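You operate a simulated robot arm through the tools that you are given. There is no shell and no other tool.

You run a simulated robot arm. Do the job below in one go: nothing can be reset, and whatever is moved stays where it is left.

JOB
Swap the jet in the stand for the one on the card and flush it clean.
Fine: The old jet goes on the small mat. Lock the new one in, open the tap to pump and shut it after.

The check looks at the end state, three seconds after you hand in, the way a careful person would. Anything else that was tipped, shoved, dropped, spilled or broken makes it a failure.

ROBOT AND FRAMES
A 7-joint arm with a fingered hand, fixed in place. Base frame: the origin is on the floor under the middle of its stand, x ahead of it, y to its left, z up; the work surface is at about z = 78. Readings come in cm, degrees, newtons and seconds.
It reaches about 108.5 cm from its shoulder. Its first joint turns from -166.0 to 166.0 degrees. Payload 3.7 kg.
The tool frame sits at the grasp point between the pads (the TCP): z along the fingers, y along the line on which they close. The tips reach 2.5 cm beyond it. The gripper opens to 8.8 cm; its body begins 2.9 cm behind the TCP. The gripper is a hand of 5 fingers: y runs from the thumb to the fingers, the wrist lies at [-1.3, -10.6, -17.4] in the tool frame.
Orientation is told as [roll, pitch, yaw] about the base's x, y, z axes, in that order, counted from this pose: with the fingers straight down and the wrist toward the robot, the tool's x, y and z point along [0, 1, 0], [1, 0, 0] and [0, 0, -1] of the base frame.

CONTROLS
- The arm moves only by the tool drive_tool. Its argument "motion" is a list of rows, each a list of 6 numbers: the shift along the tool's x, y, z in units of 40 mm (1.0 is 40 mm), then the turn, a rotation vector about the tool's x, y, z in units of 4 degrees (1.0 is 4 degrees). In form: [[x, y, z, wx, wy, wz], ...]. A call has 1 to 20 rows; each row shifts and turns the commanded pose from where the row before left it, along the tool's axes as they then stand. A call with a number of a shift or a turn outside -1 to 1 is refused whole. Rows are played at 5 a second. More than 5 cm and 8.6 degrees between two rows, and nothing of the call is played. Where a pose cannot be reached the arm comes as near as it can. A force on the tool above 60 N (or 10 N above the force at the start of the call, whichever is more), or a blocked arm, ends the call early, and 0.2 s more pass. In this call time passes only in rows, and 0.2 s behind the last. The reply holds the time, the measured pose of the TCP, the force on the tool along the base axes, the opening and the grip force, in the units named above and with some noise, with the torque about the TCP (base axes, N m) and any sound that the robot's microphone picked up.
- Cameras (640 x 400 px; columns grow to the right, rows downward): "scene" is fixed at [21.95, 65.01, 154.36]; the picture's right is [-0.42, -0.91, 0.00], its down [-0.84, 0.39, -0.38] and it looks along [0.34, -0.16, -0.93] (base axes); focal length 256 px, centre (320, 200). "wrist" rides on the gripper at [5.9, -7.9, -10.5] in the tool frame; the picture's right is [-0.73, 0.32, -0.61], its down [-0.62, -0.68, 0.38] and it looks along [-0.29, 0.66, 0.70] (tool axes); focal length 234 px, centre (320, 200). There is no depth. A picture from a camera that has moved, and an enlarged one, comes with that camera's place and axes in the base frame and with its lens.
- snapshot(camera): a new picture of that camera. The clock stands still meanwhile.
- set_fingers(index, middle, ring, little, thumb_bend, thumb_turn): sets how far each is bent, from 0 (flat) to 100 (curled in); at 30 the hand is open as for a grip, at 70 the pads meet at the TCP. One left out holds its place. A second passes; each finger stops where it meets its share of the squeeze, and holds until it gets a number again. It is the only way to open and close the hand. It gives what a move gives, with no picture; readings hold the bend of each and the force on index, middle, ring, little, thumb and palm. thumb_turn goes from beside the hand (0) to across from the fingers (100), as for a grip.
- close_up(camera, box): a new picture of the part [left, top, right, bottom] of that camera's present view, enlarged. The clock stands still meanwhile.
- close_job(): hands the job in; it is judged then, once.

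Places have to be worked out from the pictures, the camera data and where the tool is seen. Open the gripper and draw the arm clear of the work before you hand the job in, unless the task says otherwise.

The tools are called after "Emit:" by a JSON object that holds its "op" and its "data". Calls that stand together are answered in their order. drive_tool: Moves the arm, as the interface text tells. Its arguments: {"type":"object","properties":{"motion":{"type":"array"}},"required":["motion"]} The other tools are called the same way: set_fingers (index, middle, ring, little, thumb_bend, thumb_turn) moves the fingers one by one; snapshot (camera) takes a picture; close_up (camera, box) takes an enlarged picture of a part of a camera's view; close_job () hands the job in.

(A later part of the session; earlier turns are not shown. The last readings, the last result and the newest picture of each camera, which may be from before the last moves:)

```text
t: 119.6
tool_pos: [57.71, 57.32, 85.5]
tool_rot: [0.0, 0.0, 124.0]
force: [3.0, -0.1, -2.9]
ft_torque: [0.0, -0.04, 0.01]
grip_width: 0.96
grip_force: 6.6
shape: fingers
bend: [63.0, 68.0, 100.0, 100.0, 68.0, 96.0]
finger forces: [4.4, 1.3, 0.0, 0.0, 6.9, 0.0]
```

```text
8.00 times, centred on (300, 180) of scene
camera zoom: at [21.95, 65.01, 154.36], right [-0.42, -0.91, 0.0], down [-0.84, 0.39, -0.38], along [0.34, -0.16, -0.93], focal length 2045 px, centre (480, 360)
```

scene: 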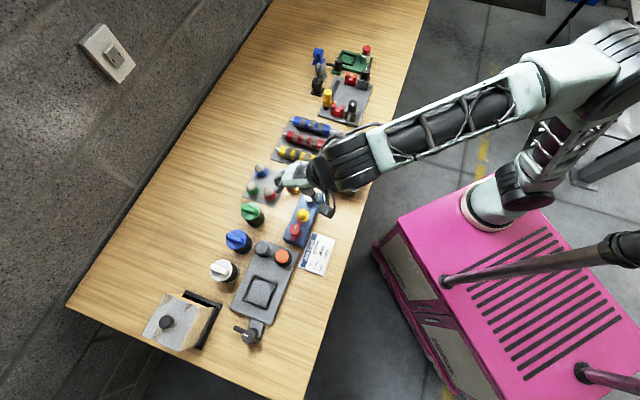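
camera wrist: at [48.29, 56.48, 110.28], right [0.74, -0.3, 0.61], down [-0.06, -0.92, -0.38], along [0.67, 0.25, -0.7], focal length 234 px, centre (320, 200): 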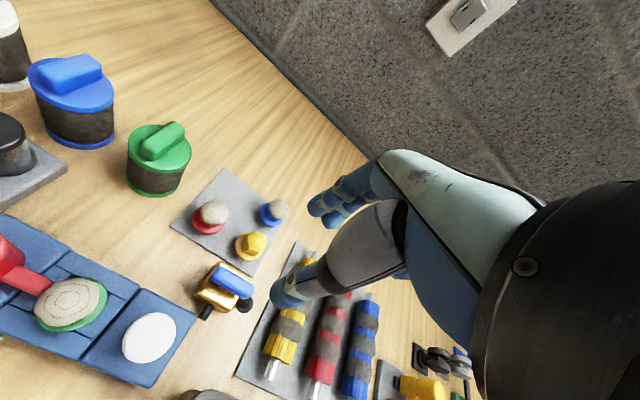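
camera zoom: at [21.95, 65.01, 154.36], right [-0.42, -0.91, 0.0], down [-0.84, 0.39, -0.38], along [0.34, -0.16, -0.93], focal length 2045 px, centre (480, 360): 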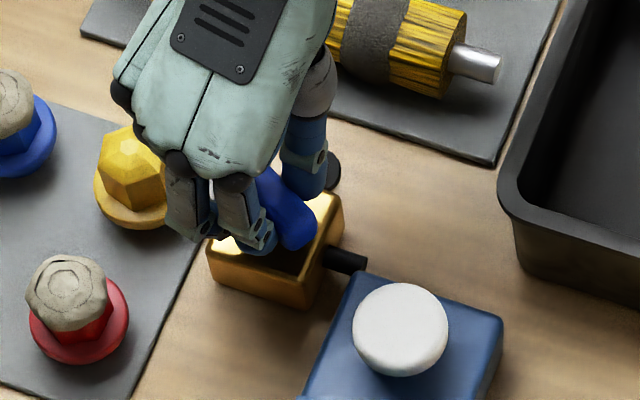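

The handle follows, lagging a few degrees, and the yellow jet is untouched. I continue to the end of the quarter turn, watching for a stop.

Emit:
{"op": "drive_tool", "data": {"motion": [[0, 0, 0, 0, 0, -0.7], [0, 0, 0, 0, 0, -0.7], [0, 0, 0, 0, 0, -0.7], [0, 0, 0, 0, 0, -0.7]]}}

Emit:
{"op": "drive_tool", "data": {"motion": [[0, 0, 0, 0, 0, -0.7], [0, 0, 0, 0, 0, -0.7], [0, 0, 0, 0, 0, -0.7]]}}

Emit:
{"op": "close_up", "data": {"camera": "wrist", "box": [220, 160, 400, 320]}}

Emit:
{"op": "close_up", "data": {"camera": "scene", "box": [270, 155, 330, 205]}}

```text
t: 120.6
tool_pos: [57.79, 57.37, 85.45]
tool_rot: [-0.1, 0.0, 135.3]
force: [1.5, -1.0, -1.5]
ft_torque: [-0.02, -0.06, -0.04]
grip_width: 0.96
grip_force: 6.1
shape: fingers
bend: [63.0, 68.0, 100.0, 100.0, 68.0, 95.0]
finger forces: [4.1, 0.6, 0.0, 0.0, 7.2, 0.0]
```

```text
t: 121.4
tool_pos: [57.76, 57.43, 85.64]
tool_rot: [0.0, 0.0, 143.6]
force: [1.3, -2.1, -2.1]
ft_torque: [-0.03, -0.03, -0.06]
grip_width: 0.98
grip_force: 6.1
shape: fingers
bend: [63.0, 68.0, 100.0, 100.0, 68.0, 95.0]
finger forces: [4.1, 0.5, 0.1, 0.0, 6.9, 0.0]
```

```text
2.50 times, centred on (310, 240) of wrist
camera zoom: at [60.63, 47.97, 96.01], right [0.17, 0.78, 0.61], down [0.92, 0.1, -0.38], along [-0.36, 0.62, -0.7], focal length 585 px, centre (345, 100)
```

zoom: 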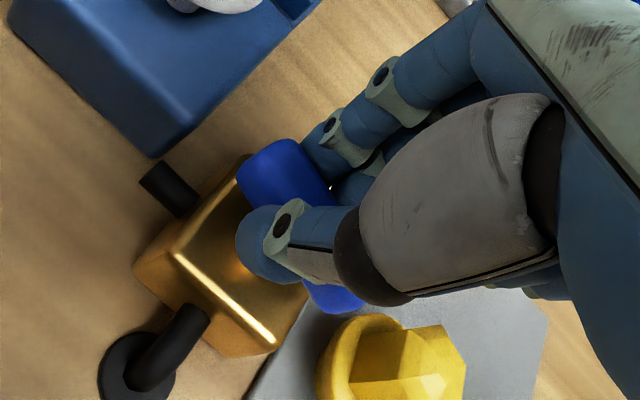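

```text
8.00 times, centred on (300, 180) of scene
camera zoom: at [21.95, 65.01, 154.36], right [-0.42, -0.91, 0.0], down [-0.84, 0.39, -0.38], along [0.34, -0.16, -0.93], focal length 2045 px, centre (480, 360)
```

zoom: 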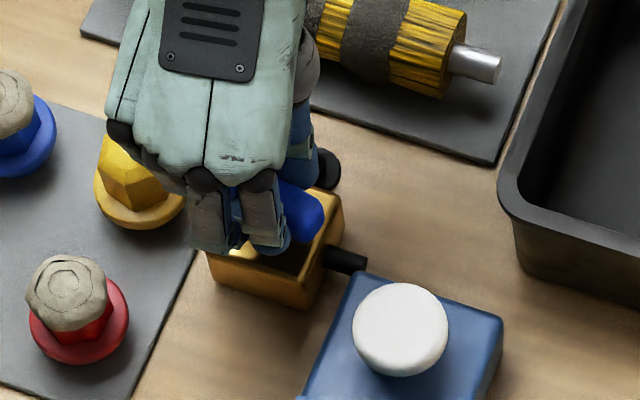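

No stop yet; the handle's visible end is still some 15–20° short of the outlet's direction. I continue in small pieces.

Emit:
{"op": "drive_tool", "data": {"motion": [[0, 0, 0, 0, 0, -0.7], [0, 0, 0, 0, 0, -0.7], [0, 0, 0, 0, 0, -0.7]]}}

Emit:
{"op": "drive_tool", "data": {"motion": [[0, 0, 0, 0, 0, -0.7], [0, 0, 0, 0, 0, -0.7]]}}

Emit:
{"op": "close_up", "data": {"camera": "wrist", "box": [220, 160, 400, 320]}}

Emit:
{"op": "close_up", "data": {"camera": "scene", "box": [270, 155, 330, 205]}}

```text
t: 122.2
tool_pos: [57.7, 57.26, 85.54]
tool_rot: [-0.1, 0.0, 152.1]
force: [0.1, -2.3, -2.6]
ft_torque: [-0.01, 0.02, 0.0]
grip_width: 0.99
grip_force: 5.5
shape: fingers
bend: [63.0, 68.0, 100.0, 100.0, 68.0, 95.0]
finger forces: [4.4, 0.7, 0.0, 0.1, 6.8, 0.0]
```

```text
t: 122.8
tool_pos: [57.81, 57.39, 85.49]
tool_rot: [-0.1, 0.0, 157.6]
force: [0.2, -1.6, -1.5]
ft_torque: [0.0, 0.02, -0.04]
grip_width: 0.99
grip_force: 6.0
shape: fingers
bend: [63.0, 68.0, 100.0, 100.0, 68.0, 95.0]
finger forces: [4.7, 0.8, 0.0, 0.1, 6.4, 0.1]
```

```text
2.50 times, centred on (310, 240) of wrist
camera zoom: at [62.87, 48.9, 95.98], right [-0.02, 0.79, 0.61], down [0.87, 0.32, -0.38], along [-0.5, 0.52, -0.7], focal length 585 px, centre (345, 100)
```

zoom: 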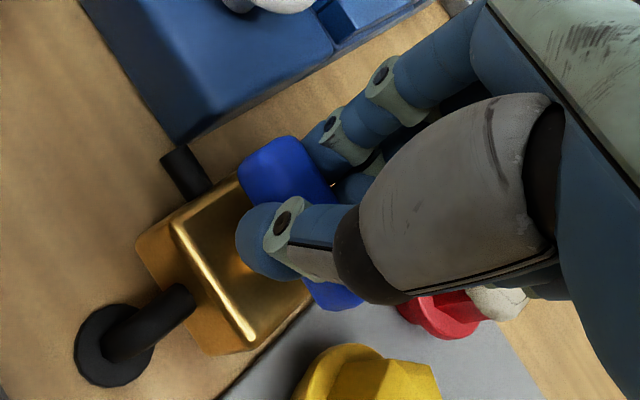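

```text
8.00 times, centred on (300, 180) of scene
camera zoom: at [21.95, 65.01, 154.36], right [-0.42, -0.91, 0.0], down [-0.84, 0.39, -0.38], along [0.34, -0.16, -0.93], focal length 2045 px, centre (480, 360)
```

zoom: 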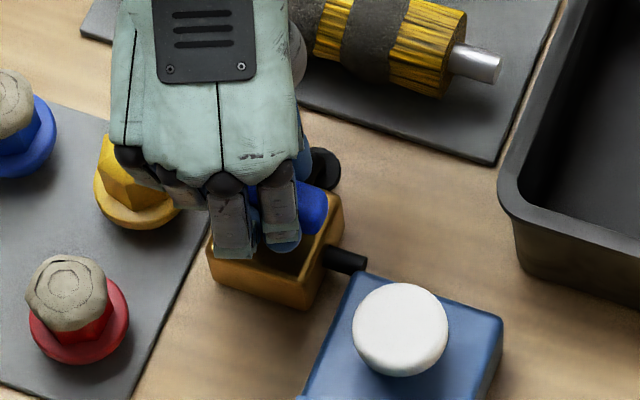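

The handle has turned about 83° by the scene view. I continue a few degrees more to reach full open.

Emit:
{"op": "drive_tool", "data": {"motion": [[0, 0, 0, 0, 0, -0.6], [0, 0, 0, 0, 0, -0.6]]}}

Emit:
{"op": "drive_tool", "data": {"motion": [[0, 0, 0, 0, 0, -0.6], [0, 0, 0, 0, 0, -0.6]]}}

Emit:
{"op": "close_up", "data": {"camera": "wrist", "box": [220, 160, 400, 320]}}

Emit:
{"op": "close_up", "data": {"camera": "scene", "box": [270, 155, 330, 205]}}

```text
t: 123.4
tool_pos: [57.83, 57.35, 85.69]
tool_rot: [0.0, 0.0, 162.4]
force: [0.5, 0.1, -1.8]
ft_torque: [0.03, 0.0, -0.08]
grip_width: 0.99
grip_force: 6.7
shape: fingers
bend: [63.0, 68.0, 100.0, 100.0, 68.0, 94.0]
finger forces: [5.9, 0.6, 0.0, 0.1, 6.5, 0.0]
```

```text
t: 124.0
tool_pos: [57.79, 57.35, 85.62]
tool_rot: [0.0, 0.0, 167.2]
force: [0.4, 3.3, -0.5]
ft_torque: [0.09, 0.01, -0.14]
grip_width: 1.01
grip_force: 7.5
shape: fingers
bend: [62.0, 69.0, 100.0, 100.0, 69.0, 94.0]
finger forces: [8.2, 0.5, 0.0, 0.0, 6.7, 0.0]
```

```text
2.50 times, centred on (310, 240) of wrist
camera zoom: at [64.17, 49.85, 95.98], right [-0.15, 0.78, 0.61], down [0.8, 0.46, -0.38], along [-0.58, 0.43, -0.7], focal length 585 px, centre (345, 100)
```

zoom: 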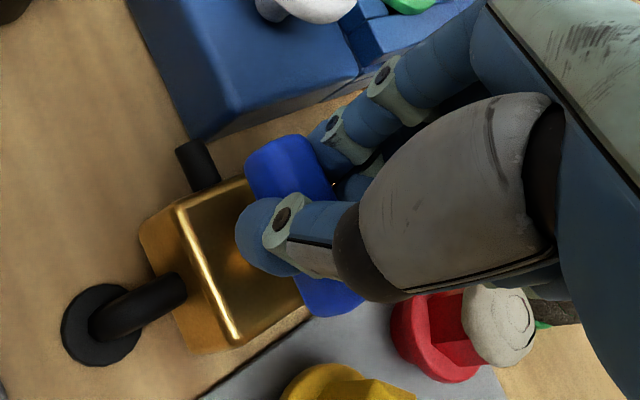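

```text
8.00 times, centred on (300, 180) of scene
camera zoom: at [21.95, 65.01, 154.36], right [-0.42, -0.91, 0.0], down [-0.84, 0.39, -0.38], along [0.34, -0.16, -0.93], focal length 2045 px, centre (480, 360)
```

zoom: 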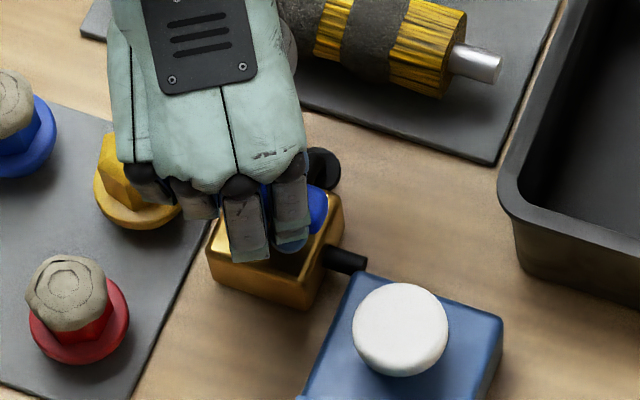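

Torque rose to 0.14 N m and the index load to 8 N: the tap has met its open stop. I release and rise.

Emit:
{"op": "set_fingers", "data": {"index": 54, "middle": 56, "thumb_bend": 54}}

Emit:
{"op": "drive_tool", "data": {"motion": [[0, 0, -0.2, 0, 0, 0], [0, 0, -0.4, 0, 0, 0], [0, 0, -0.6, 0, 0, 0], [0, 0, -0.8, 0, 0, 0], [0, 0, -0.8, 0, 0, 0], [0, 0, -0.6, 0, 0, 0]]}}

Emit:
{"op": "snapshot", "data": {"camera": "wrist"}}

Emit:
{"op": "close_up", "data": {"camera": "scene", "box": [270, 155, 340, 225]}}

```text
t: 125.0
tool_pos: [57.88, 57.25, 85.55]
tool_rot: [0.0, 0.0, 167.2]
force: [0.0, 0.1, -0.2]
ft_torque: [0.01, -0.03, -0.01]
grip_width: 3.25
grip_force: 0.0
shape: fingers
bend: [54.0, 56.0, 100.0, 100.0, 54.0, 97.0]
finger forces: [0.0, 0.0, 0.0, 0.0, 0.1, 0.1]
```

```text
t: 126.4
tool_pos: [57.84, 57.25, 99.0]
tool_rot: [0.0, 0.1, 167.3]
force: [-0.5, 0.2, -0.6]
ft_torque: [0.02, 0.03, -0.02]
grip_width: 3.22
grip_force: 0.0
shape: fingers
bend: [54.0, 56.0, 100.0, 100.0, 54.0, 97.0]
finger forces: [0.0, 0.1, 0.0, 0.1, 0.1, 0.1]
```

```text
taken
camera wrist: at [64.2, 49.82, 109.48], right [-0.15, 0.78, 0.61], down [0.8, 0.46, -0.38], along [-0.58, 0.43, -0.7], focal length 234 px, centre (320, 200)
```

wrist: 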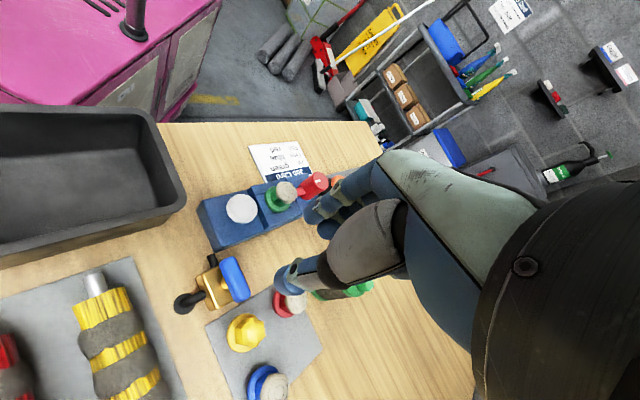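

```text
5.71 times, centred on (305, 190) of scene
camera zoom: at [21.95, 65.01, 154.36], right [-0.42, -0.91, 0.0], down [-0.84, 0.39, -0.38], along [0.34, -0.16, -0.93], focal length 1460 px, centre (406, 257)
```

zoom: 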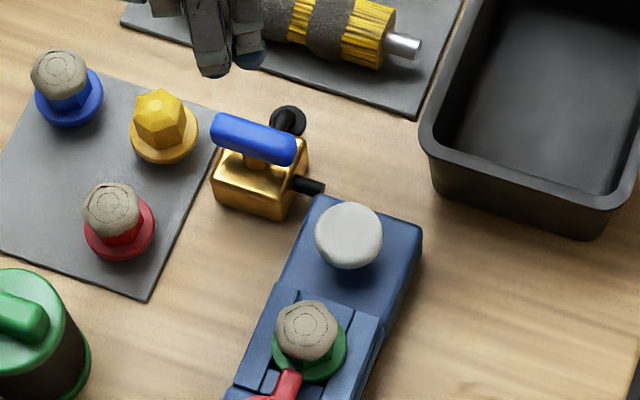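

The tap handle is now in line with the outlet: open. Next is the pump button at about (50.3, 55.2), top near z=84.6. I turn the hand back to yaw 46 and move over it.

Emit:
{"op": "drive_tool", "data": {"motion": [[0, 0, 0, 0, 0, 1], [0, 0, 0, 0, 0, 1], [0, 0, 0, 0, 0, 1], [0, 0, 0, 0, 0, 1], [0, 0, 0, 0, 0, 1], [0, 0, 0, 0, 0, 1], [0, 0, 0, 0, 0, 1], [0, 0, 0, 0, 0, 1], [0, 0, 0, 0, 0, 1], [0, 0, 0, 0, 0, 1], [0, 0, 0, 0, 0, 1], [0, 0, 0, 0, 0, 1], [0, 0, 0, 0, 0, 1], [0, 0, 0, 0, 0, 1], [0, 0, 0, 0, 0, 1], [0, 0, 0, 0, 0, 1], [0, 0, 0, 0, 0, 1], [0, 0, 0, 0, 0, 1], [0, 0, 0, 0, 0, 1], [0, 0, 0, 0, 0, 1]]}}

Emit:
{"op": "drive_tool", "data": {"motion": [[0, 0, 0, 0, 0, 1], [0, 0, 0, 0, 0, 1], [0, 0, 0, 0, 0, 1], [0, 0, 0, 0, 0, 1], [0, 0, 0, 0, 0, 1], [0, 0, 0, 0, 0, 1], [0, 0, 0, 0, 0, 1], [0, 0, 0, 0, 0, 1], [0, 0, 0, 0, 0, 1], [0, 0, 0, 0, 0, 1], [0, 0, 0, 0, 0, 0.3], [0.33, -0.54, 0, 0, 0, 0], [0.33, -0.54, 0, 0, 0, 0], [0.33, -0.54, 0, 0, 0, 0]]}}

Emit:
{"op": "set_fingers", "data": {"index": 70, "middle": 70, "thumb_bend": 70}}

Emit:
{"op": "snapshot", "data": {"camera": "wrist"}}

Emit:
{"op": "close_up", "data": {"camera": "scene", "box": [260, 150, 350, 250]}}

```text
t: 130.6
tool_pos: [57.77, 57.31, 98.96]
tool_rot: [0.0, 0.0, 87.2]
force: [-0.1, -0.7, -0.2]
ft_torque: [0.04, -0.01, -0.01]
grip_width: 3.24
grip_force: 0.1
shape: fingers
bend: [54.0, 56.0, 100.0, 100.0, 54.0, 97.0]
finger forces: [0.1, 0.0, 0.0, 0.0, 0.0, 0.0]
```

```text
t: 133.6
tool_pos: [50.31, 55.34, 98.91]
tool_rot: [0.0, -0.1, 46.0]
force: [-0.1, 0.3, 0.3]
ft_torque: [0.04, 0.03, 0.01]
grip_width: 3.28
grip_force: 0.0
shape: fingers
bend: [54.0, 56.0, 100.0, 100.0, 54.0, 97.0]
finger forces: [0.0, 0.0, 0.0, 0.0, 0.0, 0.1]
```

```text
t: 134.6
tool_pos: [50.3, 55.34, 98.94]
tool_rot: [0.0, -0.1, 45.9]
force: [0.3, 0.0, 0.8]
ft_torque: [-0.02, 0.0, -0.01]
grip_width: 0.0
grip_force: 0.1
shape: fingers
bend: [70.0, 70.0, 100.0, 100.0, 70.0, 97.0]
finger forces: [0.0, 0.0, 0.1, 0.0, 0.0, 0.0]
```

```text
taken
camera wrist: at [40.61, 53.81, 109.43], right [0.75, -0.27, 0.61], down [-0.02, -0.92, -0.38], along [0.66, 0.27, -0.7], focal length 234 px, centre (320, 200)
```

wrist: 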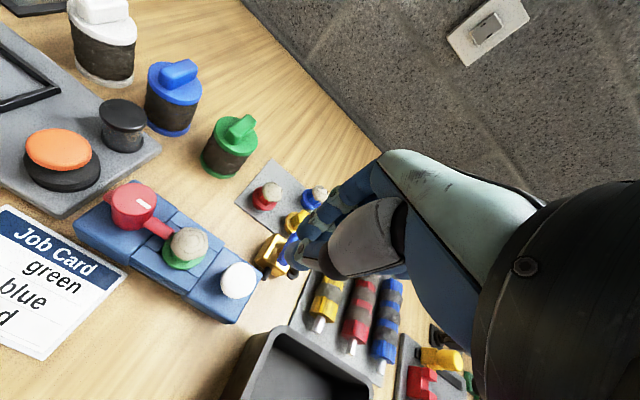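

```text
4.00 times, centred on (305, 200) of scene
camera zoom: at [21.95, 65.01, 154.36], right [-0.42, -0.91, 0.0], down [-0.84, 0.39, -0.38], along [0.34, -0.16, -0.93], focal length 1022 px, centre (380, 200)
```

zoom: 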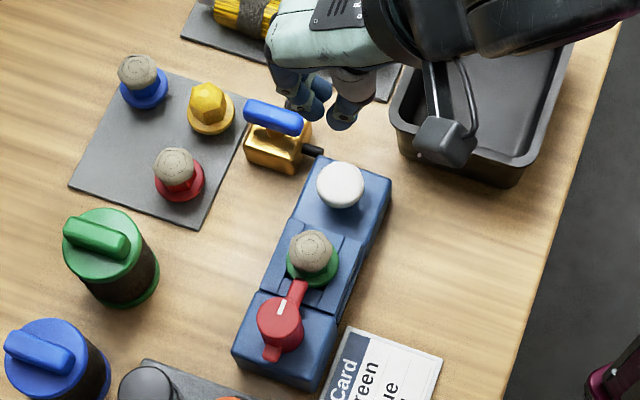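

Fingers are closed to a point. I zoom in to locate the fingertip relative to the button before pressing.

Emit:
{"op": "close_up", "data": {"camera": "wrist", "box": [200, 190, 380, 330]}}

```text
2.86 times, centred on (290, 260) of wrist
camera zoom: at [40.61, 53.81, 109.43], right [0.75, -0.27, 0.61], down [-0.02, -0.92, -0.38], along [0.66, 0.27, -0.7], focal length 669 px, centre (406, 29)
```

zoom: 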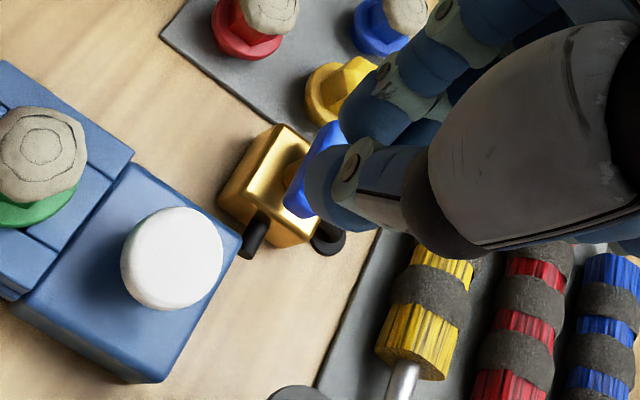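

The button centre lies about 5 mm toward the thumb from the TCP; I shift 2 mm that way and lower to z≈88.5.

Emit:
{"op": "drive_tool", "data": {"motion": [[0, -0.05, 0.5, 0, 0, 0], [0, 0, 0.7, 0, 0, 0], [0, 0, 0.6, 0, 0, 0], [0, 0, 0.5, 0, 0, 0], [0, 0, 0.3, 0, 0, 0]]}}

Emit:
{"op": "close_up", "data": {"camera": "wrist", "box": [200, 180, 380, 320]}}

Emit:
{"op": "close_up", "data": {"camera": "scene", "box": [275, 170, 345, 240]}}

```text
t: 135.8
tool_pos: [50.18, 55.24, 88.69]
tool_rot: [0.0, 0.1, 46.0]
force: [0.0, 0.6, 0.8]
ft_torque: [-0.01, -0.01, 0.02]
grip_width: 0.0
grip_force: 0.0
shape: fingers
bend: [70.0, 70.0, 100.0, 100.0, 70.0, 97.0]
finger forces: [0.1, 0.0, 0.1, 0.0, 0.1, 0.1]
```

```text
2.86 times, centred on (290, 250) of wrist
camera zoom: at [40.54, 53.7, 99.04], right [0.75, -0.27, 0.61], down [-0.02, -0.92, -0.38], along [0.66, 0.27, -0.7], focal length 669 px, centre (406, 57)
```

zoom: 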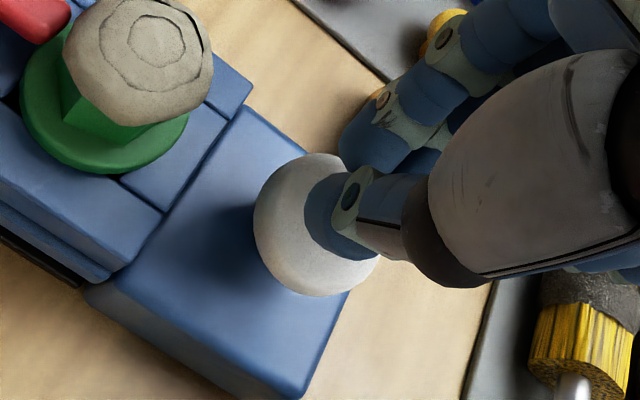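

```text
5.71 times, centred on (310, 205) of scene
camera zoom: at [21.95, 65.01, 154.36], right [-0.42, -0.91, 0.0], down [-0.84, 0.39, -0.38], along [0.34, -0.16, -0.93], focal length 1460 px, centre (377, 171)
```

zoom: 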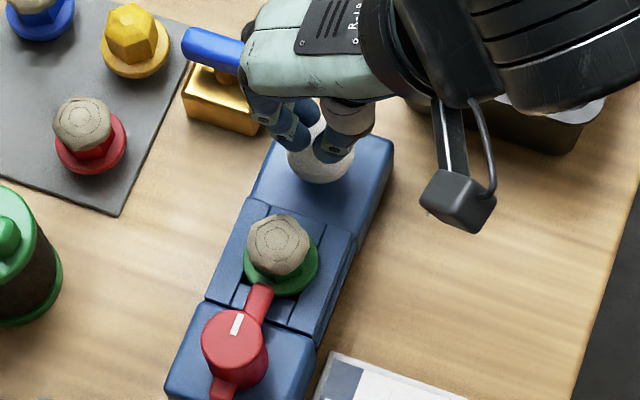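

The fingertip is centred over the button. I lower in small steps until contact, then press.

Emit:
{"op": "drive_tool", "data": {"motion": [[0, 0, 0.12, 0, 0, 0], [0, 0, 0.1, 0, 0, 0], [0, 0, 0.08, 0, 0, 0]]}}

Emit:
{"op": "drive_tool", "data": {"motion": [[0, 0, 0.06, 0, 0, 0], [0, 0, 0.06, 0, 0, 0]]}}

Emit:
{"op": "drive_tool", "data": {"motion": [[0, 0, 0.06, 0, 0, 0], [0, 0, 0.06, 0, 0, 0]]}}

```text
t: 136.6
tool_pos: [50.21, 55.3, 87.54]
tool_rot: [0.1, -0.1, 46.0]
force: [-0.9, -0.2, -0.5]
ft_torque: [0.03, 0.02, 0.03]
grip_width: 0.0
grip_force: 0.0
shape: fingers
bend: [70.0, 70.0, 100.0, 100.0, 70.0, 97.0]
finger forces: [0.0, 0.1, 0.0, 0.1, 0.1, 0.0]
```

```text
t: 137.2
tool_pos: [50.31, 55.32, 87.03]
tool_rot: [0.0, -0.1, 45.9]
force: [0.3, -0.4, 1.9]
ft_torque: [0.03, 0.01, -0.03]
grip_width: 0.0
grip_force: 0.5
shape: fingers
bend: [70.0, 70.0, 100.0, 100.0, 70.0, 98.0]
finger forces: [0.0, 0.0, 0.0, 0.0, 1.4, 0.0]
```

```text
t: 137.8
tool_pos: [50.3, 55.26, 86.55]
tool_rot: [0.0, 0.0, 46.0]
force: [0.7, 0.5, 3.8]
ft_torque: [0.03, 0.01, 0.01]
grip_width: 0.0
grip_force: 1.6
shape: fingers
bend: [70.0, 70.0, 100.0, 100.0, 70.0, 98.0]
finger forces: [0.3, 0.2, 0.0, 0.2, 2.8, 0.1]
```

The button gives springily (3.8 N after about 5 mm). I keep pressing to the bottom of its travel.

Emit:
{"op": "drive_tool", "data": {"motion": [[0, 0, 0.06, 0, 0, 0], [0, 0, 0.06, 0, 0, 0]]}}

Emit:
{"op": "drive_tool", "data": {"motion": [[0, 0, 0.05, 0, 0, 0], [0, 0, 0.05, 0, 0, 0]]}}

Emit:
{"op": "close_up", "data": {"camera": "scene", "box": [275, 170, 345, 240]}}

```text
t: 138.4
tool_pos: [50.23, 55.23, 86.21]
tool_rot: [0.0, 0.1, 45.9]
force: [-0.9, -1.1, 4.5]
ft_torque: [-0.05, 0.08, -0.02]
grip_width: 0.0
grip_force: 2.8
shape: fingers
bend: [70.0, 70.0, 100.0, 100.0, 70.0, 98.0]
finger forces: [0.1, 0.2, 0.0, 0.0, 5.3, 0.1]
```

```text
t: 139.0
tool_pos: [50.28, 55.3, 85.94]
tool_rot: [0.1, -0.2, 46.0]
force: [-2.8, -2.1, 17.7]
ft_torque: [-0.11, 0.22, 0.02]
grip_width: 0.0
grip_force: 8.6
shape: fingers
bend: [70.0, 70.0, 100.0, 100.0, 70.0, 98.0]
finger forces: [0.6, 0.5, 0.0, 0.0, 16.8, 0.0]
```

```text
5.71 times, centred on (310, 205) of scene
camera zoom: at [21.95, 65.01, 154.36], right [-0.42, -0.91, 0.0], down [-0.84, 0.39, -0.38], along [0.34, -0.16, -0.93], focal length 1460 px, centre (377, 171)
```

zoom: 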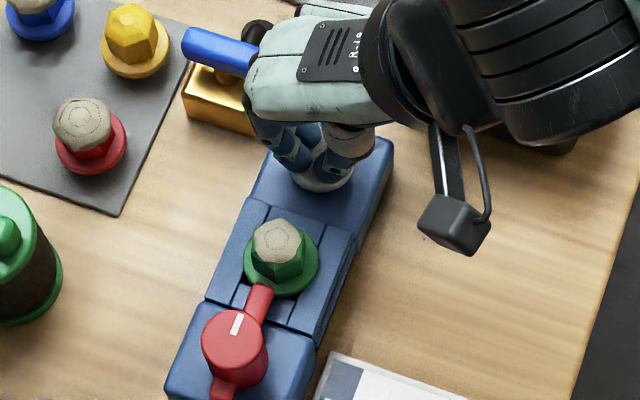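

The first stroke shrank the crust on the green jet. I release the button fully and press again.

Emit:
{"op": "drive_tool", "data": {"motion": [[0, 0, -0.15, 0, 0, 0], [0, 0, -0.15, 0, 0, 0], [0, 0, -0.15, 0, 0, 0]]}}

Emit:
{"op": "close_up", "data": {"camera": "scene", "box": [275, 170, 345, 240]}}

Emit:
{"op": "drive_tool", "data": {"motion": [[0, 0, 0.12, 0, 0, 0], [0, 0, 0.12, 0, 0, 0], [0, 0, 0.11, 0, 0, 0], [0, 0, 0.08, 0, 0, 0], [0, 0, 0.02, 0, 0, 0]]}}

Emit:
{"op": "close_up", "data": {"camera": "scene", "box": [275, 170, 345, 240]}}

```text
t: 139.8
tool_pos: [50.33, 55.26, 87.36]
tool_rot: [-0.1, 0.0, 45.9]
force: [-0.3, 0.2, 0.3]
ft_torque: [0.02, -0.04, 0.0]
grip_width: 0.0
grip_force: 0.0
shape: fingers
bend: [70.0, 70.0, 100.0, 100.0, 70.0, 97.0]
finger forces: [0.0, 0.0, 0.1, 0.1, 0.0, 0.1]
```

```text
5.71 times, centred on (310, 205) of scene
camera zoom: at [21.95, 65.01, 154.36], right [-0.42, -0.91, 0.0], down [-0.84, 0.39, -0.38], along [0.34, -0.16, -0.93], focal length 1460 px, centre (377, 171)
```

zoom: 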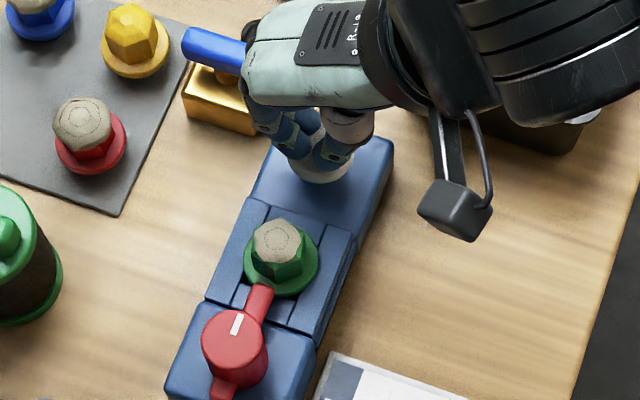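

```text
t: 141.0
tool_pos: [50.25, 55.25, 85.9]
tool_rot: [0.1, -0.1, 46.0]
force: [-2.3, -1.9, 18.0]
ft_torque: [-0.12, 0.27, 0.05]
grip_width: 0.0
grip_force: 9.4
shape: fingers
bend: [70.0, 70.0, 100.0, 100.0, 70.0, 98.0]
finger forces: [0.7, 0.4, 0.0, 0.0, 17.3, 0.1]
```

```text
5.71 times, centred on (310, 205) of scene
camera zoom: at [21.95, 65.01, 154.36], right [-0.42, -0.91, 0.0], down [-0.84, 0.39, -0.38], along [0.34, -0.16, -0.93], focal length 1460 px, centre (377, 171)
```

zoom: 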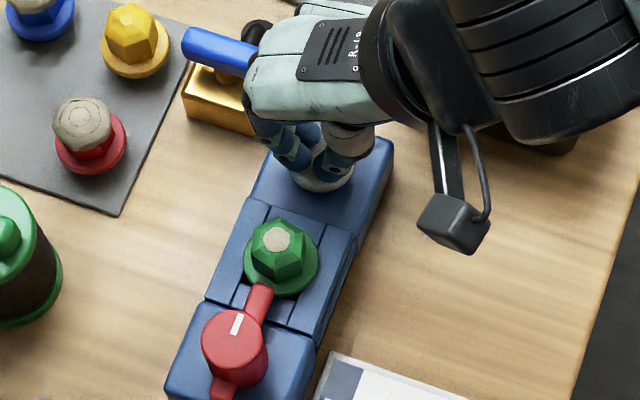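

The crust has shrunk to a small patch after the second stroke. I do a third stroke.

Emit:
{"op": "drive_tool", "data": {"motion": [[0, 0, -0.15, 0, 0, 0], [0, 0, -0.15, 0, 0, 0], [0, 0, -0.15, 0, 0, 0]]}}

Emit:
{"op": "drive_tool", "data": {"motion": [[0, 0, 0.12, 0, 0, 0], [0, 0, 0.12, 0, 0, 0], [0, 0, 0.11, 0, 0, 0], [0, 0, 0.08, 0, 0, 0], [0, 0, 0.02, 0, 0, 0]]}}

Emit:
{"op": "close_up", "data": {"camera": "scene", "box": [275, 170, 345, 240]}}

```text
t: 141.8
tool_pos: [50.26, 55.28, 87.41]
tool_rot: [-0.1, 0.1, 45.9]
force: [-0.3, -0.1, 0.0]
ft_torque: [0.02, -0.03, -0.02]
grip_width: 0.0
grip_force: 0.1
shape: fingers
bend: [70.0, 70.0, 100.0, 100.0, 70.0, 98.0]
finger forces: [0.0, 0.0, 0.0, 0.0, 0.1, 0.1]
```

```text
t: 143.0
tool_pos: [50.29, 55.37, 85.84]
tool_rot: [0.1, -0.2, 46.0]
force: [-0.1, -0.3, 18.9]
ft_torque: [0.0, 0.17, 0.01]
grip_width: 0.0
grip_force: 9.0
shape: fingers
bend: [70.0, 70.0, 100.0, 100.0, 70.0, 98.0]
finger forces: [4.2, 0.8, 0.0, 0.0, 14.2, 0.0]
```

```text
5.71 times, centred on (310, 205) of scene
camera zoom: at [21.95, 65.01, 154.36], right [-0.42, -0.91, 0.0], down [-0.84, 0.39, -0.38], along [0.34, -0.16, -0.93], focal length 1460 px, centre (377, 171)
```

zoom: 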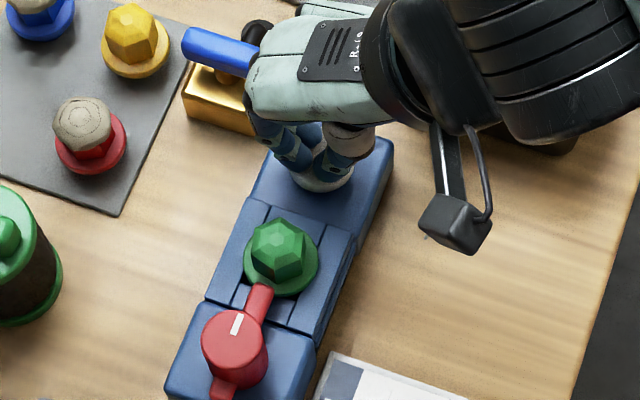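

After the third stroke the jet looks clean. I lift off the button and take a close look.

Emit:
{"op": "drive_tool", "data": {"motion": [[0, 0, -0.15, 0, 0, 0], [0, 0, -0.25, 0, 0, 0], [0, 0, -0.5, 0, 0, 0], [0, 0, -0.7, 0, 0, 0], [0, 0, -0.8, 0, 0, 0], [0, 0, -0.8, 0, 0, 0]]}}

Emit:
{"op": "close_up", "data": {"camera": "scene", "box": [285, 180, 335, 240]}}

Emit:
{"op": "close_up", "data": {"camera": "wrist", "box": [80, 160, 300, 340]}}

```text
t: 144.4
tool_pos: [50.37, 55.34, 98.39]
tool_rot: [0.0, 0.0, 46.0]
force: [0.0, 0.8, 0.0]
ft_torque: [0.02, 0.01, -0.01]
grip_width: 0.02
grip_force: 0.0
shape: fingers
bend: [70.0, 70.0, 100.0, 100.0, 70.0, 97.0]
finger forces: [0.0, 0.1, 0.0, 0.0, 0.0, 0.0]
```

```text
6.67 times, centred on (310, 210) of scene
camera zoom: at [21.95, 65.01, 154.36], right [-0.42, -0.91, 0.0], down [-0.84, 0.39, -0.38], along [0.34, -0.16, -0.93], focal length 1704 px, centre (387, 133)
```

zoom: 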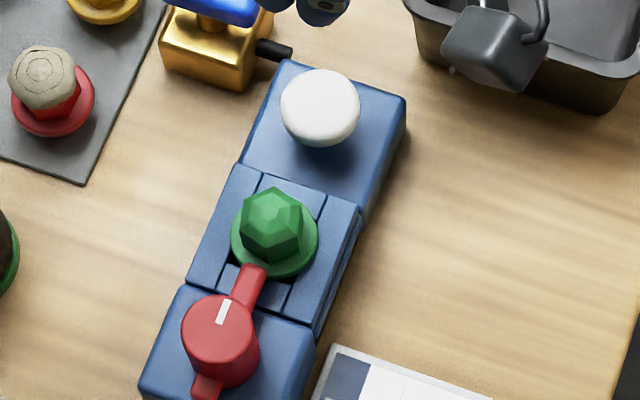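

```text
2.22 times, centred on (190, 250) of wrist
camera zoom: at [40.51, 53.84, 108.85], right [0.75, -0.27, 0.61], down [-0.02, -0.92, -0.38], along [0.66, 0.27, -0.7], focal length 520 px, centre (609, 89)
```

zoom: 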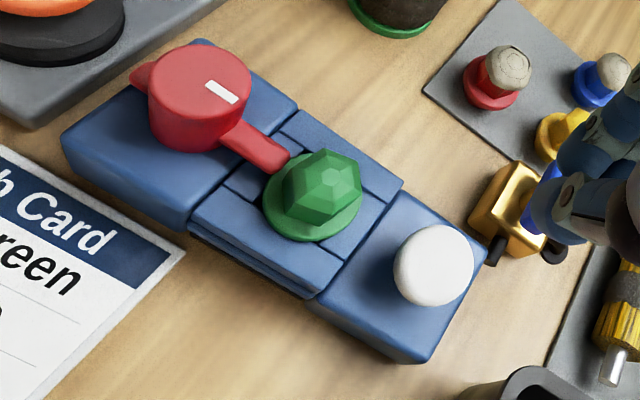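

The green jet is clean and locked. Now I must shut the tap: I move over its handle and turn the hand to yaw 136 so I can turn it back by 90°.

Emit:
{"op": "set_fingers", "data": {"index": 54, "middle": 54, "thumb_bend": 53}}

Emit:
{"op": "drive_tool", "data": {"motion": [[-0.327, 0.554, -0.05, 0, 0, 0], [-0.327, 0.554, -0.05, 0, 0, 0], [-0.327, 0.554, -0.05, 0, 0, 0], [0, 0, 0, 0, 0, -1], [0, 0, 0, 0, 0, -1], [0, 0, 0, 0, 0, -1], [0, 0, 0, 0, 0, -1], [0, 0, 0, 0, 0, -1], [0, 0, 0, 0, 0, -1], [0, 0, 0, 0, 0, -1], [0, 0, 0, 0, 0, -1], [0, 0, 0, 0, 0, -1], [0, 0, 0, 0, 0, -1], [0, 0, 0, 0, 0, -1], [0, 0, 0, 0, 0, -1], [0, 0, 0, 0, 0, -1], [0, 0, 0, 0, 0, -1], [0, 0, 0, 0, 0, -1], [0, 0, 0, 0, 0, -1], [0, 0, 0, 0, 0, -1]]}}

Emit:
{"op": "drive_tool", "data": {"motion": [[0, 0, 0, 0, 0, -1], [0, 0, 0, 0, 0, -1], [0, 0, 0, 0, 0, -1], [0, 0, 0, 0, 0, -1], [0, 0, 0, 0, 0, -1], [0, 0, 0, 0, 0, -0.5]]}}

Emit:
{"op": "snapshot", "data": {"camera": "wrist"}}

Emit:
{"op": "close_up", "data": {"camera": "wrist", "box": [150, 210, 320, 380]}}

Emit:
{"op": "close_up", "data": {"camera": "scene", "box": [260, 145, 340, 215]}}

```text
t: 145.4
tool_pos: [50.29, 55.43, 98.39]
tool_rot: [0.0, 0.0, 46.1]
force: [-0.2, -0.2, 0.2]
ft_torque: [-0.01, 0.0, 0.01]
grip_width: 3.35
grip_force: 0.1
shape: fingers
bend: [54.0, 54.0, 100.0, 100.0, 53.0, 97.0]
finger forces: [0.0, 0.0, 0.0, 0.1, 0.0, 0.0]
```

```text
t: 149.6
tool_pos: [57.7, 57.32, 99.05]
tool_rot: [0.0, 0.0, 114.1]
force: [0.5, -0.7, 0.6]
ft_torque: [-0.01, -0.04, 0.01]
grip_width: 3.37
grip_force: 0.0
shape: fingers
bend: [54.0, 54.0, 100.0, 100.0, 53.0, 97.0]
finger forces: [0.0, 0.0, 0.1, 0.1, 0.1, 0.1]
```

```text
t: 151.0
tool_pos: [57.71, 57.45, 99.08]
tool_rot: [0.0, 0.1, 136.1]
force: [-0.3, 0.2, 0.2]
ft_torque: [0.0, 0.01, 0.01]
grip_width: 3.34
grip_force: 0.0
shape: fingers
bend: [54.0, 54.0, 100.0, 100.0, 53.0, 97.0]
finger forces: [0.0, 0.1, 0.0, 0.0, 0.0, 0.0]
```

```text
taken
camera wrist: at [59.35, 47.7, 109.51], right [0.27, 0.75, 0.61], down [0.92, -0.02, -0.38], along [-0.27, 0.66, -0.7], focal length 234 px, centre (320, 200)
```

wrist: 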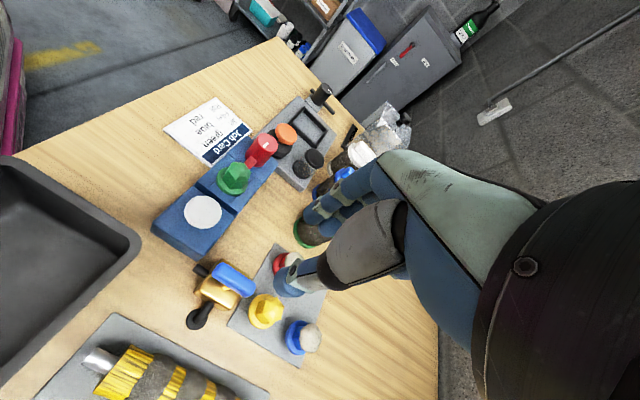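

```text
2.35 times, centred on (235, 295) of wrist
camera zoom: at [59.35, 47.7, 109.51], right [0.27, 0.75, 0.61], down [0.92, -0.02, -0.38], along [-0.27, 0.66, -0.7], focal length 551 px, centre (520, -24)
```

zoom: 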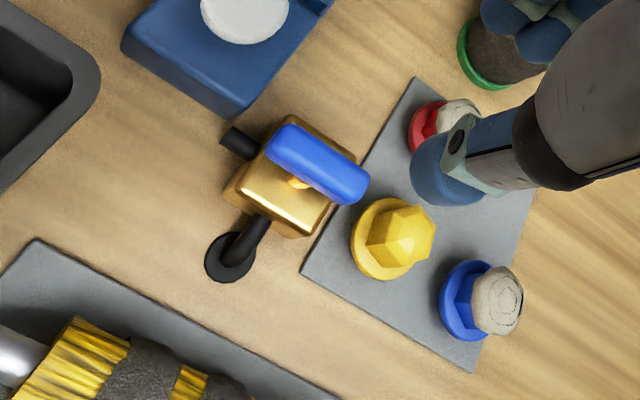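

```text
5.71 times, centred on (300, 180) of scene
camera zoom: at [21.95, 65.01, 154.36], right [-0.42, -0.91, 0.0], down [-0.84, 0.39, -0.38], along [0.34, -0.16, -0.93], focal length 1460 px, centre (434, 314)
```

zoom: 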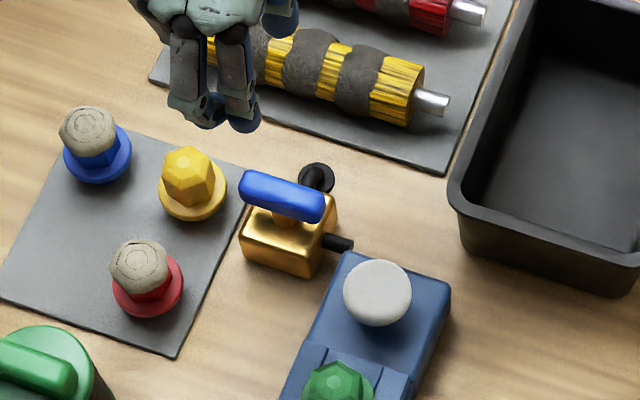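

The handle lies along the hand's x axis, centred at tool (0.1, −0.5). I make a small correction and lower around it to z≈85.5.

Emit:
{"op": "drive_tool", "data": {"motion": [[0.02, 0.03, 0.6, 0, 0, 0], [0, 0, 0.7, 0, 0, 0], [0, 0, 0.7, 0, 0, 0], [0, 0, 0.6, 0, 0, 0], [0, 0, 0.45, 0, 0, 0], [0, 0, 0.2, 0, 0, 0]]}}

Emit:
{"op": "close_up", "data": {"camera": "wrist", "box": [220, 160, 400, 320]}}

Emit:
{"op": "close_up", "data": {"camera": "scene", "box": [270, 155, 330, 205]}}

```text
t: 152.4
tool_pos: [57.74, 57.33, 86.02]
tool_rot: [0.1, 0.0, 136.0]
force: [-0.5, -0.5, 0.1]
ft_torque: [0.02, 0.03, 0.0]
grip_width: 3.32
grip_force: 0.1
shape: fingers
bend: [54.0, 54.0, 100.0, 100.0, 53.0, 97.0]
finger forces: [0.0, 0.0, 0.0, 0.0, 0.1, 0.0]
```

```text
2.50 times, centred on (310, 240) of wrist
camera zoom: at [59.26, 47.67, 96.47], right [0.27, 0.75, 0.61], down [0.92, -0.02, -0.38], along [-0.27, 0.66, -0.7], focal length 585 px, centre (345, 100)
```

zoom: 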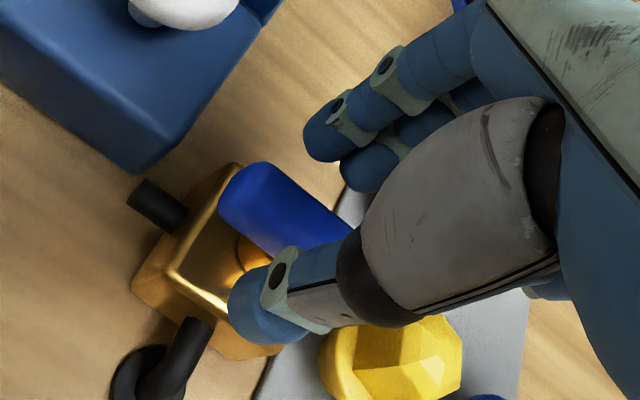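

```text
8.00 times, centred on (300, 180) of scene
camera zoom: at [21.95, 65.01, 154.36], right [-0.42, -0.91, 0.0], down [-0.84, 0.39, -0.38], along [0.34, -0.16, -0.93], focal length 2045 px, centre (480, 360)
```

zoom: 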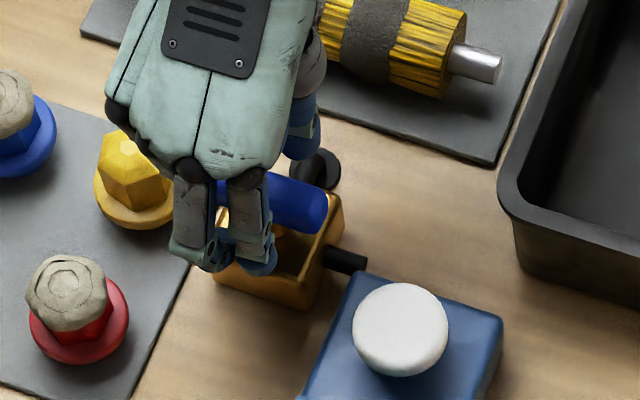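

The handle is between thumb and fingers. I lower the last half centimetre and close on it.

Emit:
{"op": "drive_tool", "data": {"motion": [[0, 0, 0.07, 0, 0, 0], [0, 0, 0.06, 0, 0, 0]]}}

Emit:
{"op": "set_fingers", "data": {"index": 62, "middle": 62, "thumb_bend": 62}}

Emit:
{"op": "set_fingers", "data": {"index": 68, "middle": 69, "thumb_bend": 71}}

Emit:
{"op": "close_up", "data": {"camera": "wrist", "box": [220, 160, 400, 320]}}

```text
t: 153.0
tool_pos: [57.47, 57.31, 85.5]
tool_rot: [0.0, 0.0, 136.0]
force: [-0.2, -0.6, -0.3]
ft_torque: [0.0, -0.01, 0.04]
grip_width: 3.37
grip_force: 0.0
shape: fingers
bend: [54.0, 54.0, 100.0, 100.0, 53.0, 97.0]
finger forces: [0.1, 0.0, 0.1, 0.0, 0.0, 0.0]
```

```text
t: 154.0
tool_pos: [57.63, 57.36, 85.5]
tool_rot: [0.0, 0.1, 136.0]
force: [0.7, -1.2, -0.8]
ft_torque: [-0.02, 0.01, 0.0]
grip_width: 1.7
grip_force: 0.1
shape: fingers
bend: [62.0, 62.0, 100.0, 100.0, 61.0, 97.0]
finger forces: [0.0, 0.1, 0.1, 0.0, 0.7, 0.1]
```

```text
t: 155.0
tool_pos: [57.68, 57.31, 85.55]
tool_rot: [0.0, 0.0, 136.0]
force: [2.3, -1.8, -0.9]
ft_torque: [-0.03, -0.04, 0.02]
grip_width: 1.04
grip_force: 3.7
shape: fingers
bend: [66.0, 68.0, 100.0, 100.0, 64.0, 97.0]
finger forces: [1.2, 1.0, 0.1, 0.0, 5.3, 0.1]
```

```text
2.50 times, centred on (310, 240) of wrist
camera zoom: at [59.2, 47.7, 95.99], right [0.27, 0.75, 0.61], down [0.92, -0.02, -0.38], along [-0.27, 0.66, -0.7], focal length 585 px, centre (345, 100)
```

zoom: 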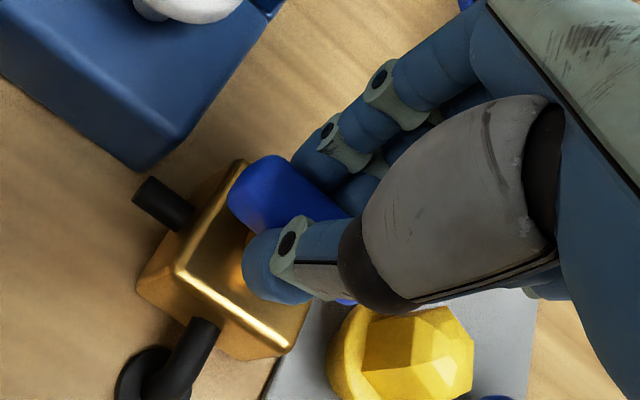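

The thumb presses more than the fingers, so I bend the fingers a bit further and begin turning back toward closed.

Emit:
{"op": "set_fingers", "data": {"index": 72, "middle": 74}}

Emit:
{"op": "drive_tool", "data": {"motion": [[0, 0, 0, 0, 0, 0.6], [0, 0, 0, 0, 0, 0.7], [0, 0, 0, 0, 0, 0.7], [0, 0, 0, 0, 0, 0.7]]}}

Emit:
{"op": "close_up", "data": {"camera": "wrist", "box": [220, 160, 400, 320]}}

Emit:
{"op": "close_up", "data": {"camera": "scene", "box": [270, 155, 330, 205]}}

```text
t: 156.0
tool_pos: [57.57, 57.46, 85.59]
tool_rot: [0.0, 0.0, 136.1]
force: [-0.4, 3.3, -4.6]
ft_torque: [0.06, 0.04, 0.0]
grip_width: 0.96
grip_force: 7.1
shape: fingers
bend: [71.0, 72.0, 100.0, 100.0, 64.0, 97.0]
finger forces: [4.2, 4.6, 0.0, 0.1, 5.3, 0.0]
```

```text
t: 157.0
tool_pos: [57.55, 57.35, 85.58]
tool_rot: [0.0, 0.0, 125.1]
force: [-0.3, 5.2, -4.2]
ft_torque: [0.08, -0.01, 0.05]
grip_width: 0.98
grip_force: 7.2
shape: fingers
bend: [71.0, 72.0, 100.0, 100.0, 64.0, 97.0]
finger forces: [4.2, 5.3, 0.0, 0.0, 5.0, 0.0]
```

```text
2.50 times, centred on (310, 240) of wrist
camera zoom: at [57.33, 47.61, 96.0], right [0.41, 0.68, 0.61], down [0.9, -0.2, -0.38], along [-0.14, 0.7, -0.7], focal length 585 px, centre (345, 100)
```

zoom: 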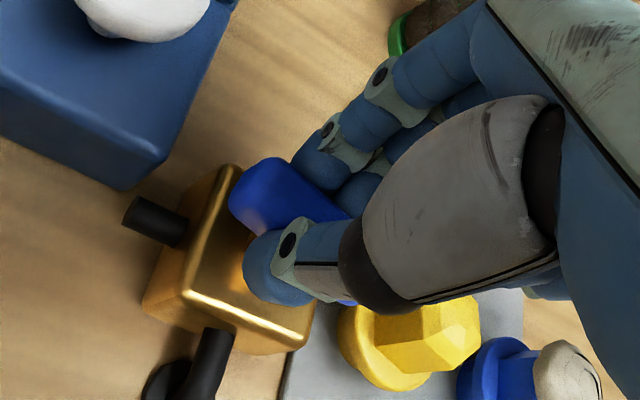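

```text
8.00 times, centred on (300, 180) of scene
camera zoom: at [21.95, 65.01, 154.36], right [-0.42, -0.91, 0.0], down [-0.84, 0.39, -0.38], along [0.34, -0.16, -0.93], focal length 2045 px, centre (480, 360)
```

zoom: 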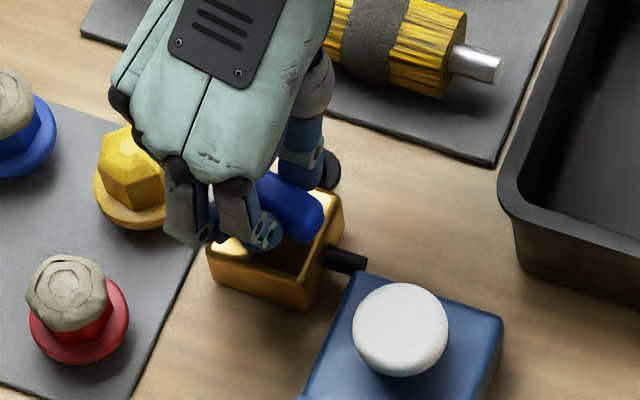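

The handle follows. I continue turning in 20° pieces.

Emit:
{"op": "drive_tool", "data": {"motion": [[0, 0, 0, 0, 0, 0.7], [0, 0, 0, 0, 0, 0.7], [0, 0, 0, 0, 0, 0.7], [0, 0, 0, 0, 0, 0.7], [0, 0, 0, 0, 0, 0.7]]}}

Emit:
{"op": "drive_tool", "data": {"motion": [[0, 0, 0, 0, 0, 0.7], [0, 0, 0, 0, 0, 0.7], [0, 0, 0, 0, 0, 0.7], [0, 0, 0, 0, 0, 0.7], [0, 0, 0, 0, 0, 0.7]]}}

Emit:
{"op": "close_up", "data": {"camera": "wrist", "box": [220, 160, 400, 320]}}

Emit:
{"op": "close_up", "data": {"camera": "scene", "box": [270, 155, 330, 205]}}

```text
t: 158.2
tool_pos: [57.68, 57.48, 85.58]
tool_rot: [0.0, 0.0, 111.2]
force: [1.3, 7.2, -3.6]
ft_torque: [0.12, 0.0, 0.05]
grip_width: 0.95
grip_force: 7.9
shape: fingers
bend: [71.0, 72.0, 100.0, 100.0, 64.0, 98.0]
finger forces: [4.5, 6.4, 0.0, 0.0, 4.9, 0.0]
```

```text
t: 159.4
tool_pos: [57.63, 57.51, 85.49]
tool_rot: [0.0, 0.0, 97.2]
force: [4.1, 8.5, -1.5]
ft_torque: [0.15, -0.08, 0.05]
grip_width: 0.92
grip_force: 8.3
shape: fingers
bend: [71.0, 64.0, 100.0, 100.0, 64.0, 98.0]
finger forces: [5.1, 7.5, 0.1, 0.0, 4.5, 0.0]
```

```text
2.50 times, centred on (310, 240) of wrist
camera zoom: at [52.76, 48.88, 95.99], right [0.68, 0.41, 0.61], down [0.7, -0.6, -0.38], along [0.21, 0.69, -0.7], focal length 585 px, centre (345, 100)
```

zoom: 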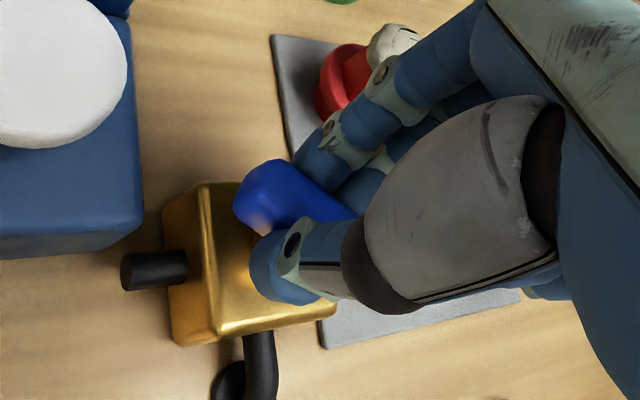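

```text
8.00 times, centred on (300, 180) of scene
camera zoom: at [21.95, 65.01, 154.36], right [-0.42, -0.91, 0.0], down [-0.84, 0.39, -0.38], along [0.34, -0.16, -0.93], focal length 2045 px, centre (480, 360)
```

zoom: 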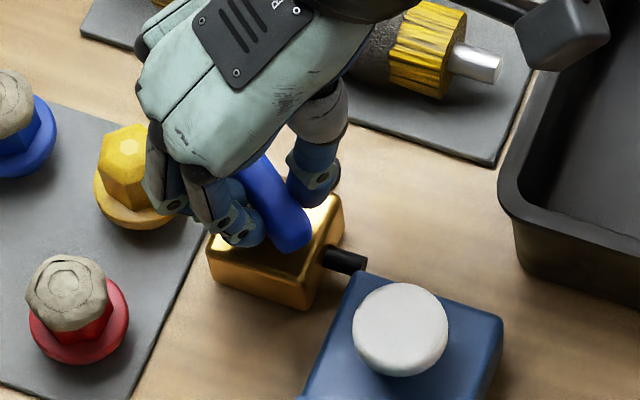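

The handle turns, with some sideways load building up. I relieve it by 1.5 mm and continue.

Emit:
{"op": "drive_tool", "data": {"motion": [[0, 0.035, 0, 0, 0, 0.6], [0, 0, 0, 0, 0, 0.7], [0, 0, 0, 0, 0, 0.7], [0, 0, 0, 0, 0, 0.7]]}}

Emit:
{"op": "drive_tool", "data": {"motion": [[0, 0, 0, 0, 0, 0.7], [0, 0, 0, 0, 0, 0.7], [0, 0, 0, 0, 0, 0.7], [0, 0, 0, 0, 0, 0.7]]}}

Emit:
{"op": "close_up", "data": {"camera": "wrist", "box": [220, 160, 400, 320]}}

Emit:
{"op": "close_up", "data": {"camera": "scene", "box": [270, 155, 330, 205]}}

```text
t: 160.4
tool_pos: [57.55, 57.63, 85.61]
tool_rot: [0.0, 0.0, 86.4]
force: [5.8, 6.1, -3.7]
ft_torque: [0.12, -0.12, 0.08]
grip_width: 0.95
grip_force: 8.1
shape: fingers
bend: [71.0, 72.0, 100.0, 100.0, 64.0, 98.0]
finger forces: [4.4, 6.9, 0.0, 0.1, 5.3, 0.0]
```

```text
t: 161.4
tool_pos: [57.5, 57.58, 85.59]
tool_rot: [0.1, 0.0, 75.2]
force: [8.0, 7.3, -2.0]
ft_torque: [0.13, -0.16, 0.1]
grip_width: 0.96
grip_force: 8.5
shape: fingers
bend: [71.0, 64.0, 100.0, 100.0, 64.0, 99.0]
finger forces: [5.1, 8.1, 0.0, 0.0, 4.4, 0.0]
```

```text
2.50 times, centred on (310, 240) of wrist
camera zoom: at [49.9, 51.43, 95.99], right [0.78, 0.13, 0.61], down [0.43, -0.82, -0.38], along [0.45, 0.56, -0.7], focal length 585 px, centre (345, 100)
```

zoom: 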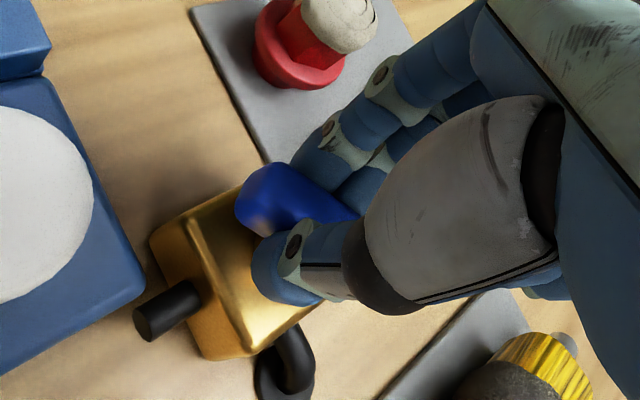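

```text
8.00 times, centred on (300, 180) of scene
camera zoom: at [21.95, 65.01, 154.36], right [-0.42, -0.91, 0.0], down [-0.84, 0.39, -0.38], along [0.34, -0.16, -0.93], focal length 2045 px, centre (480, 360)
```

zoom: 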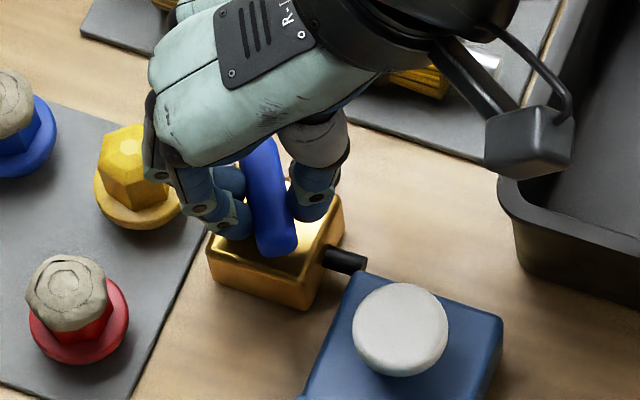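

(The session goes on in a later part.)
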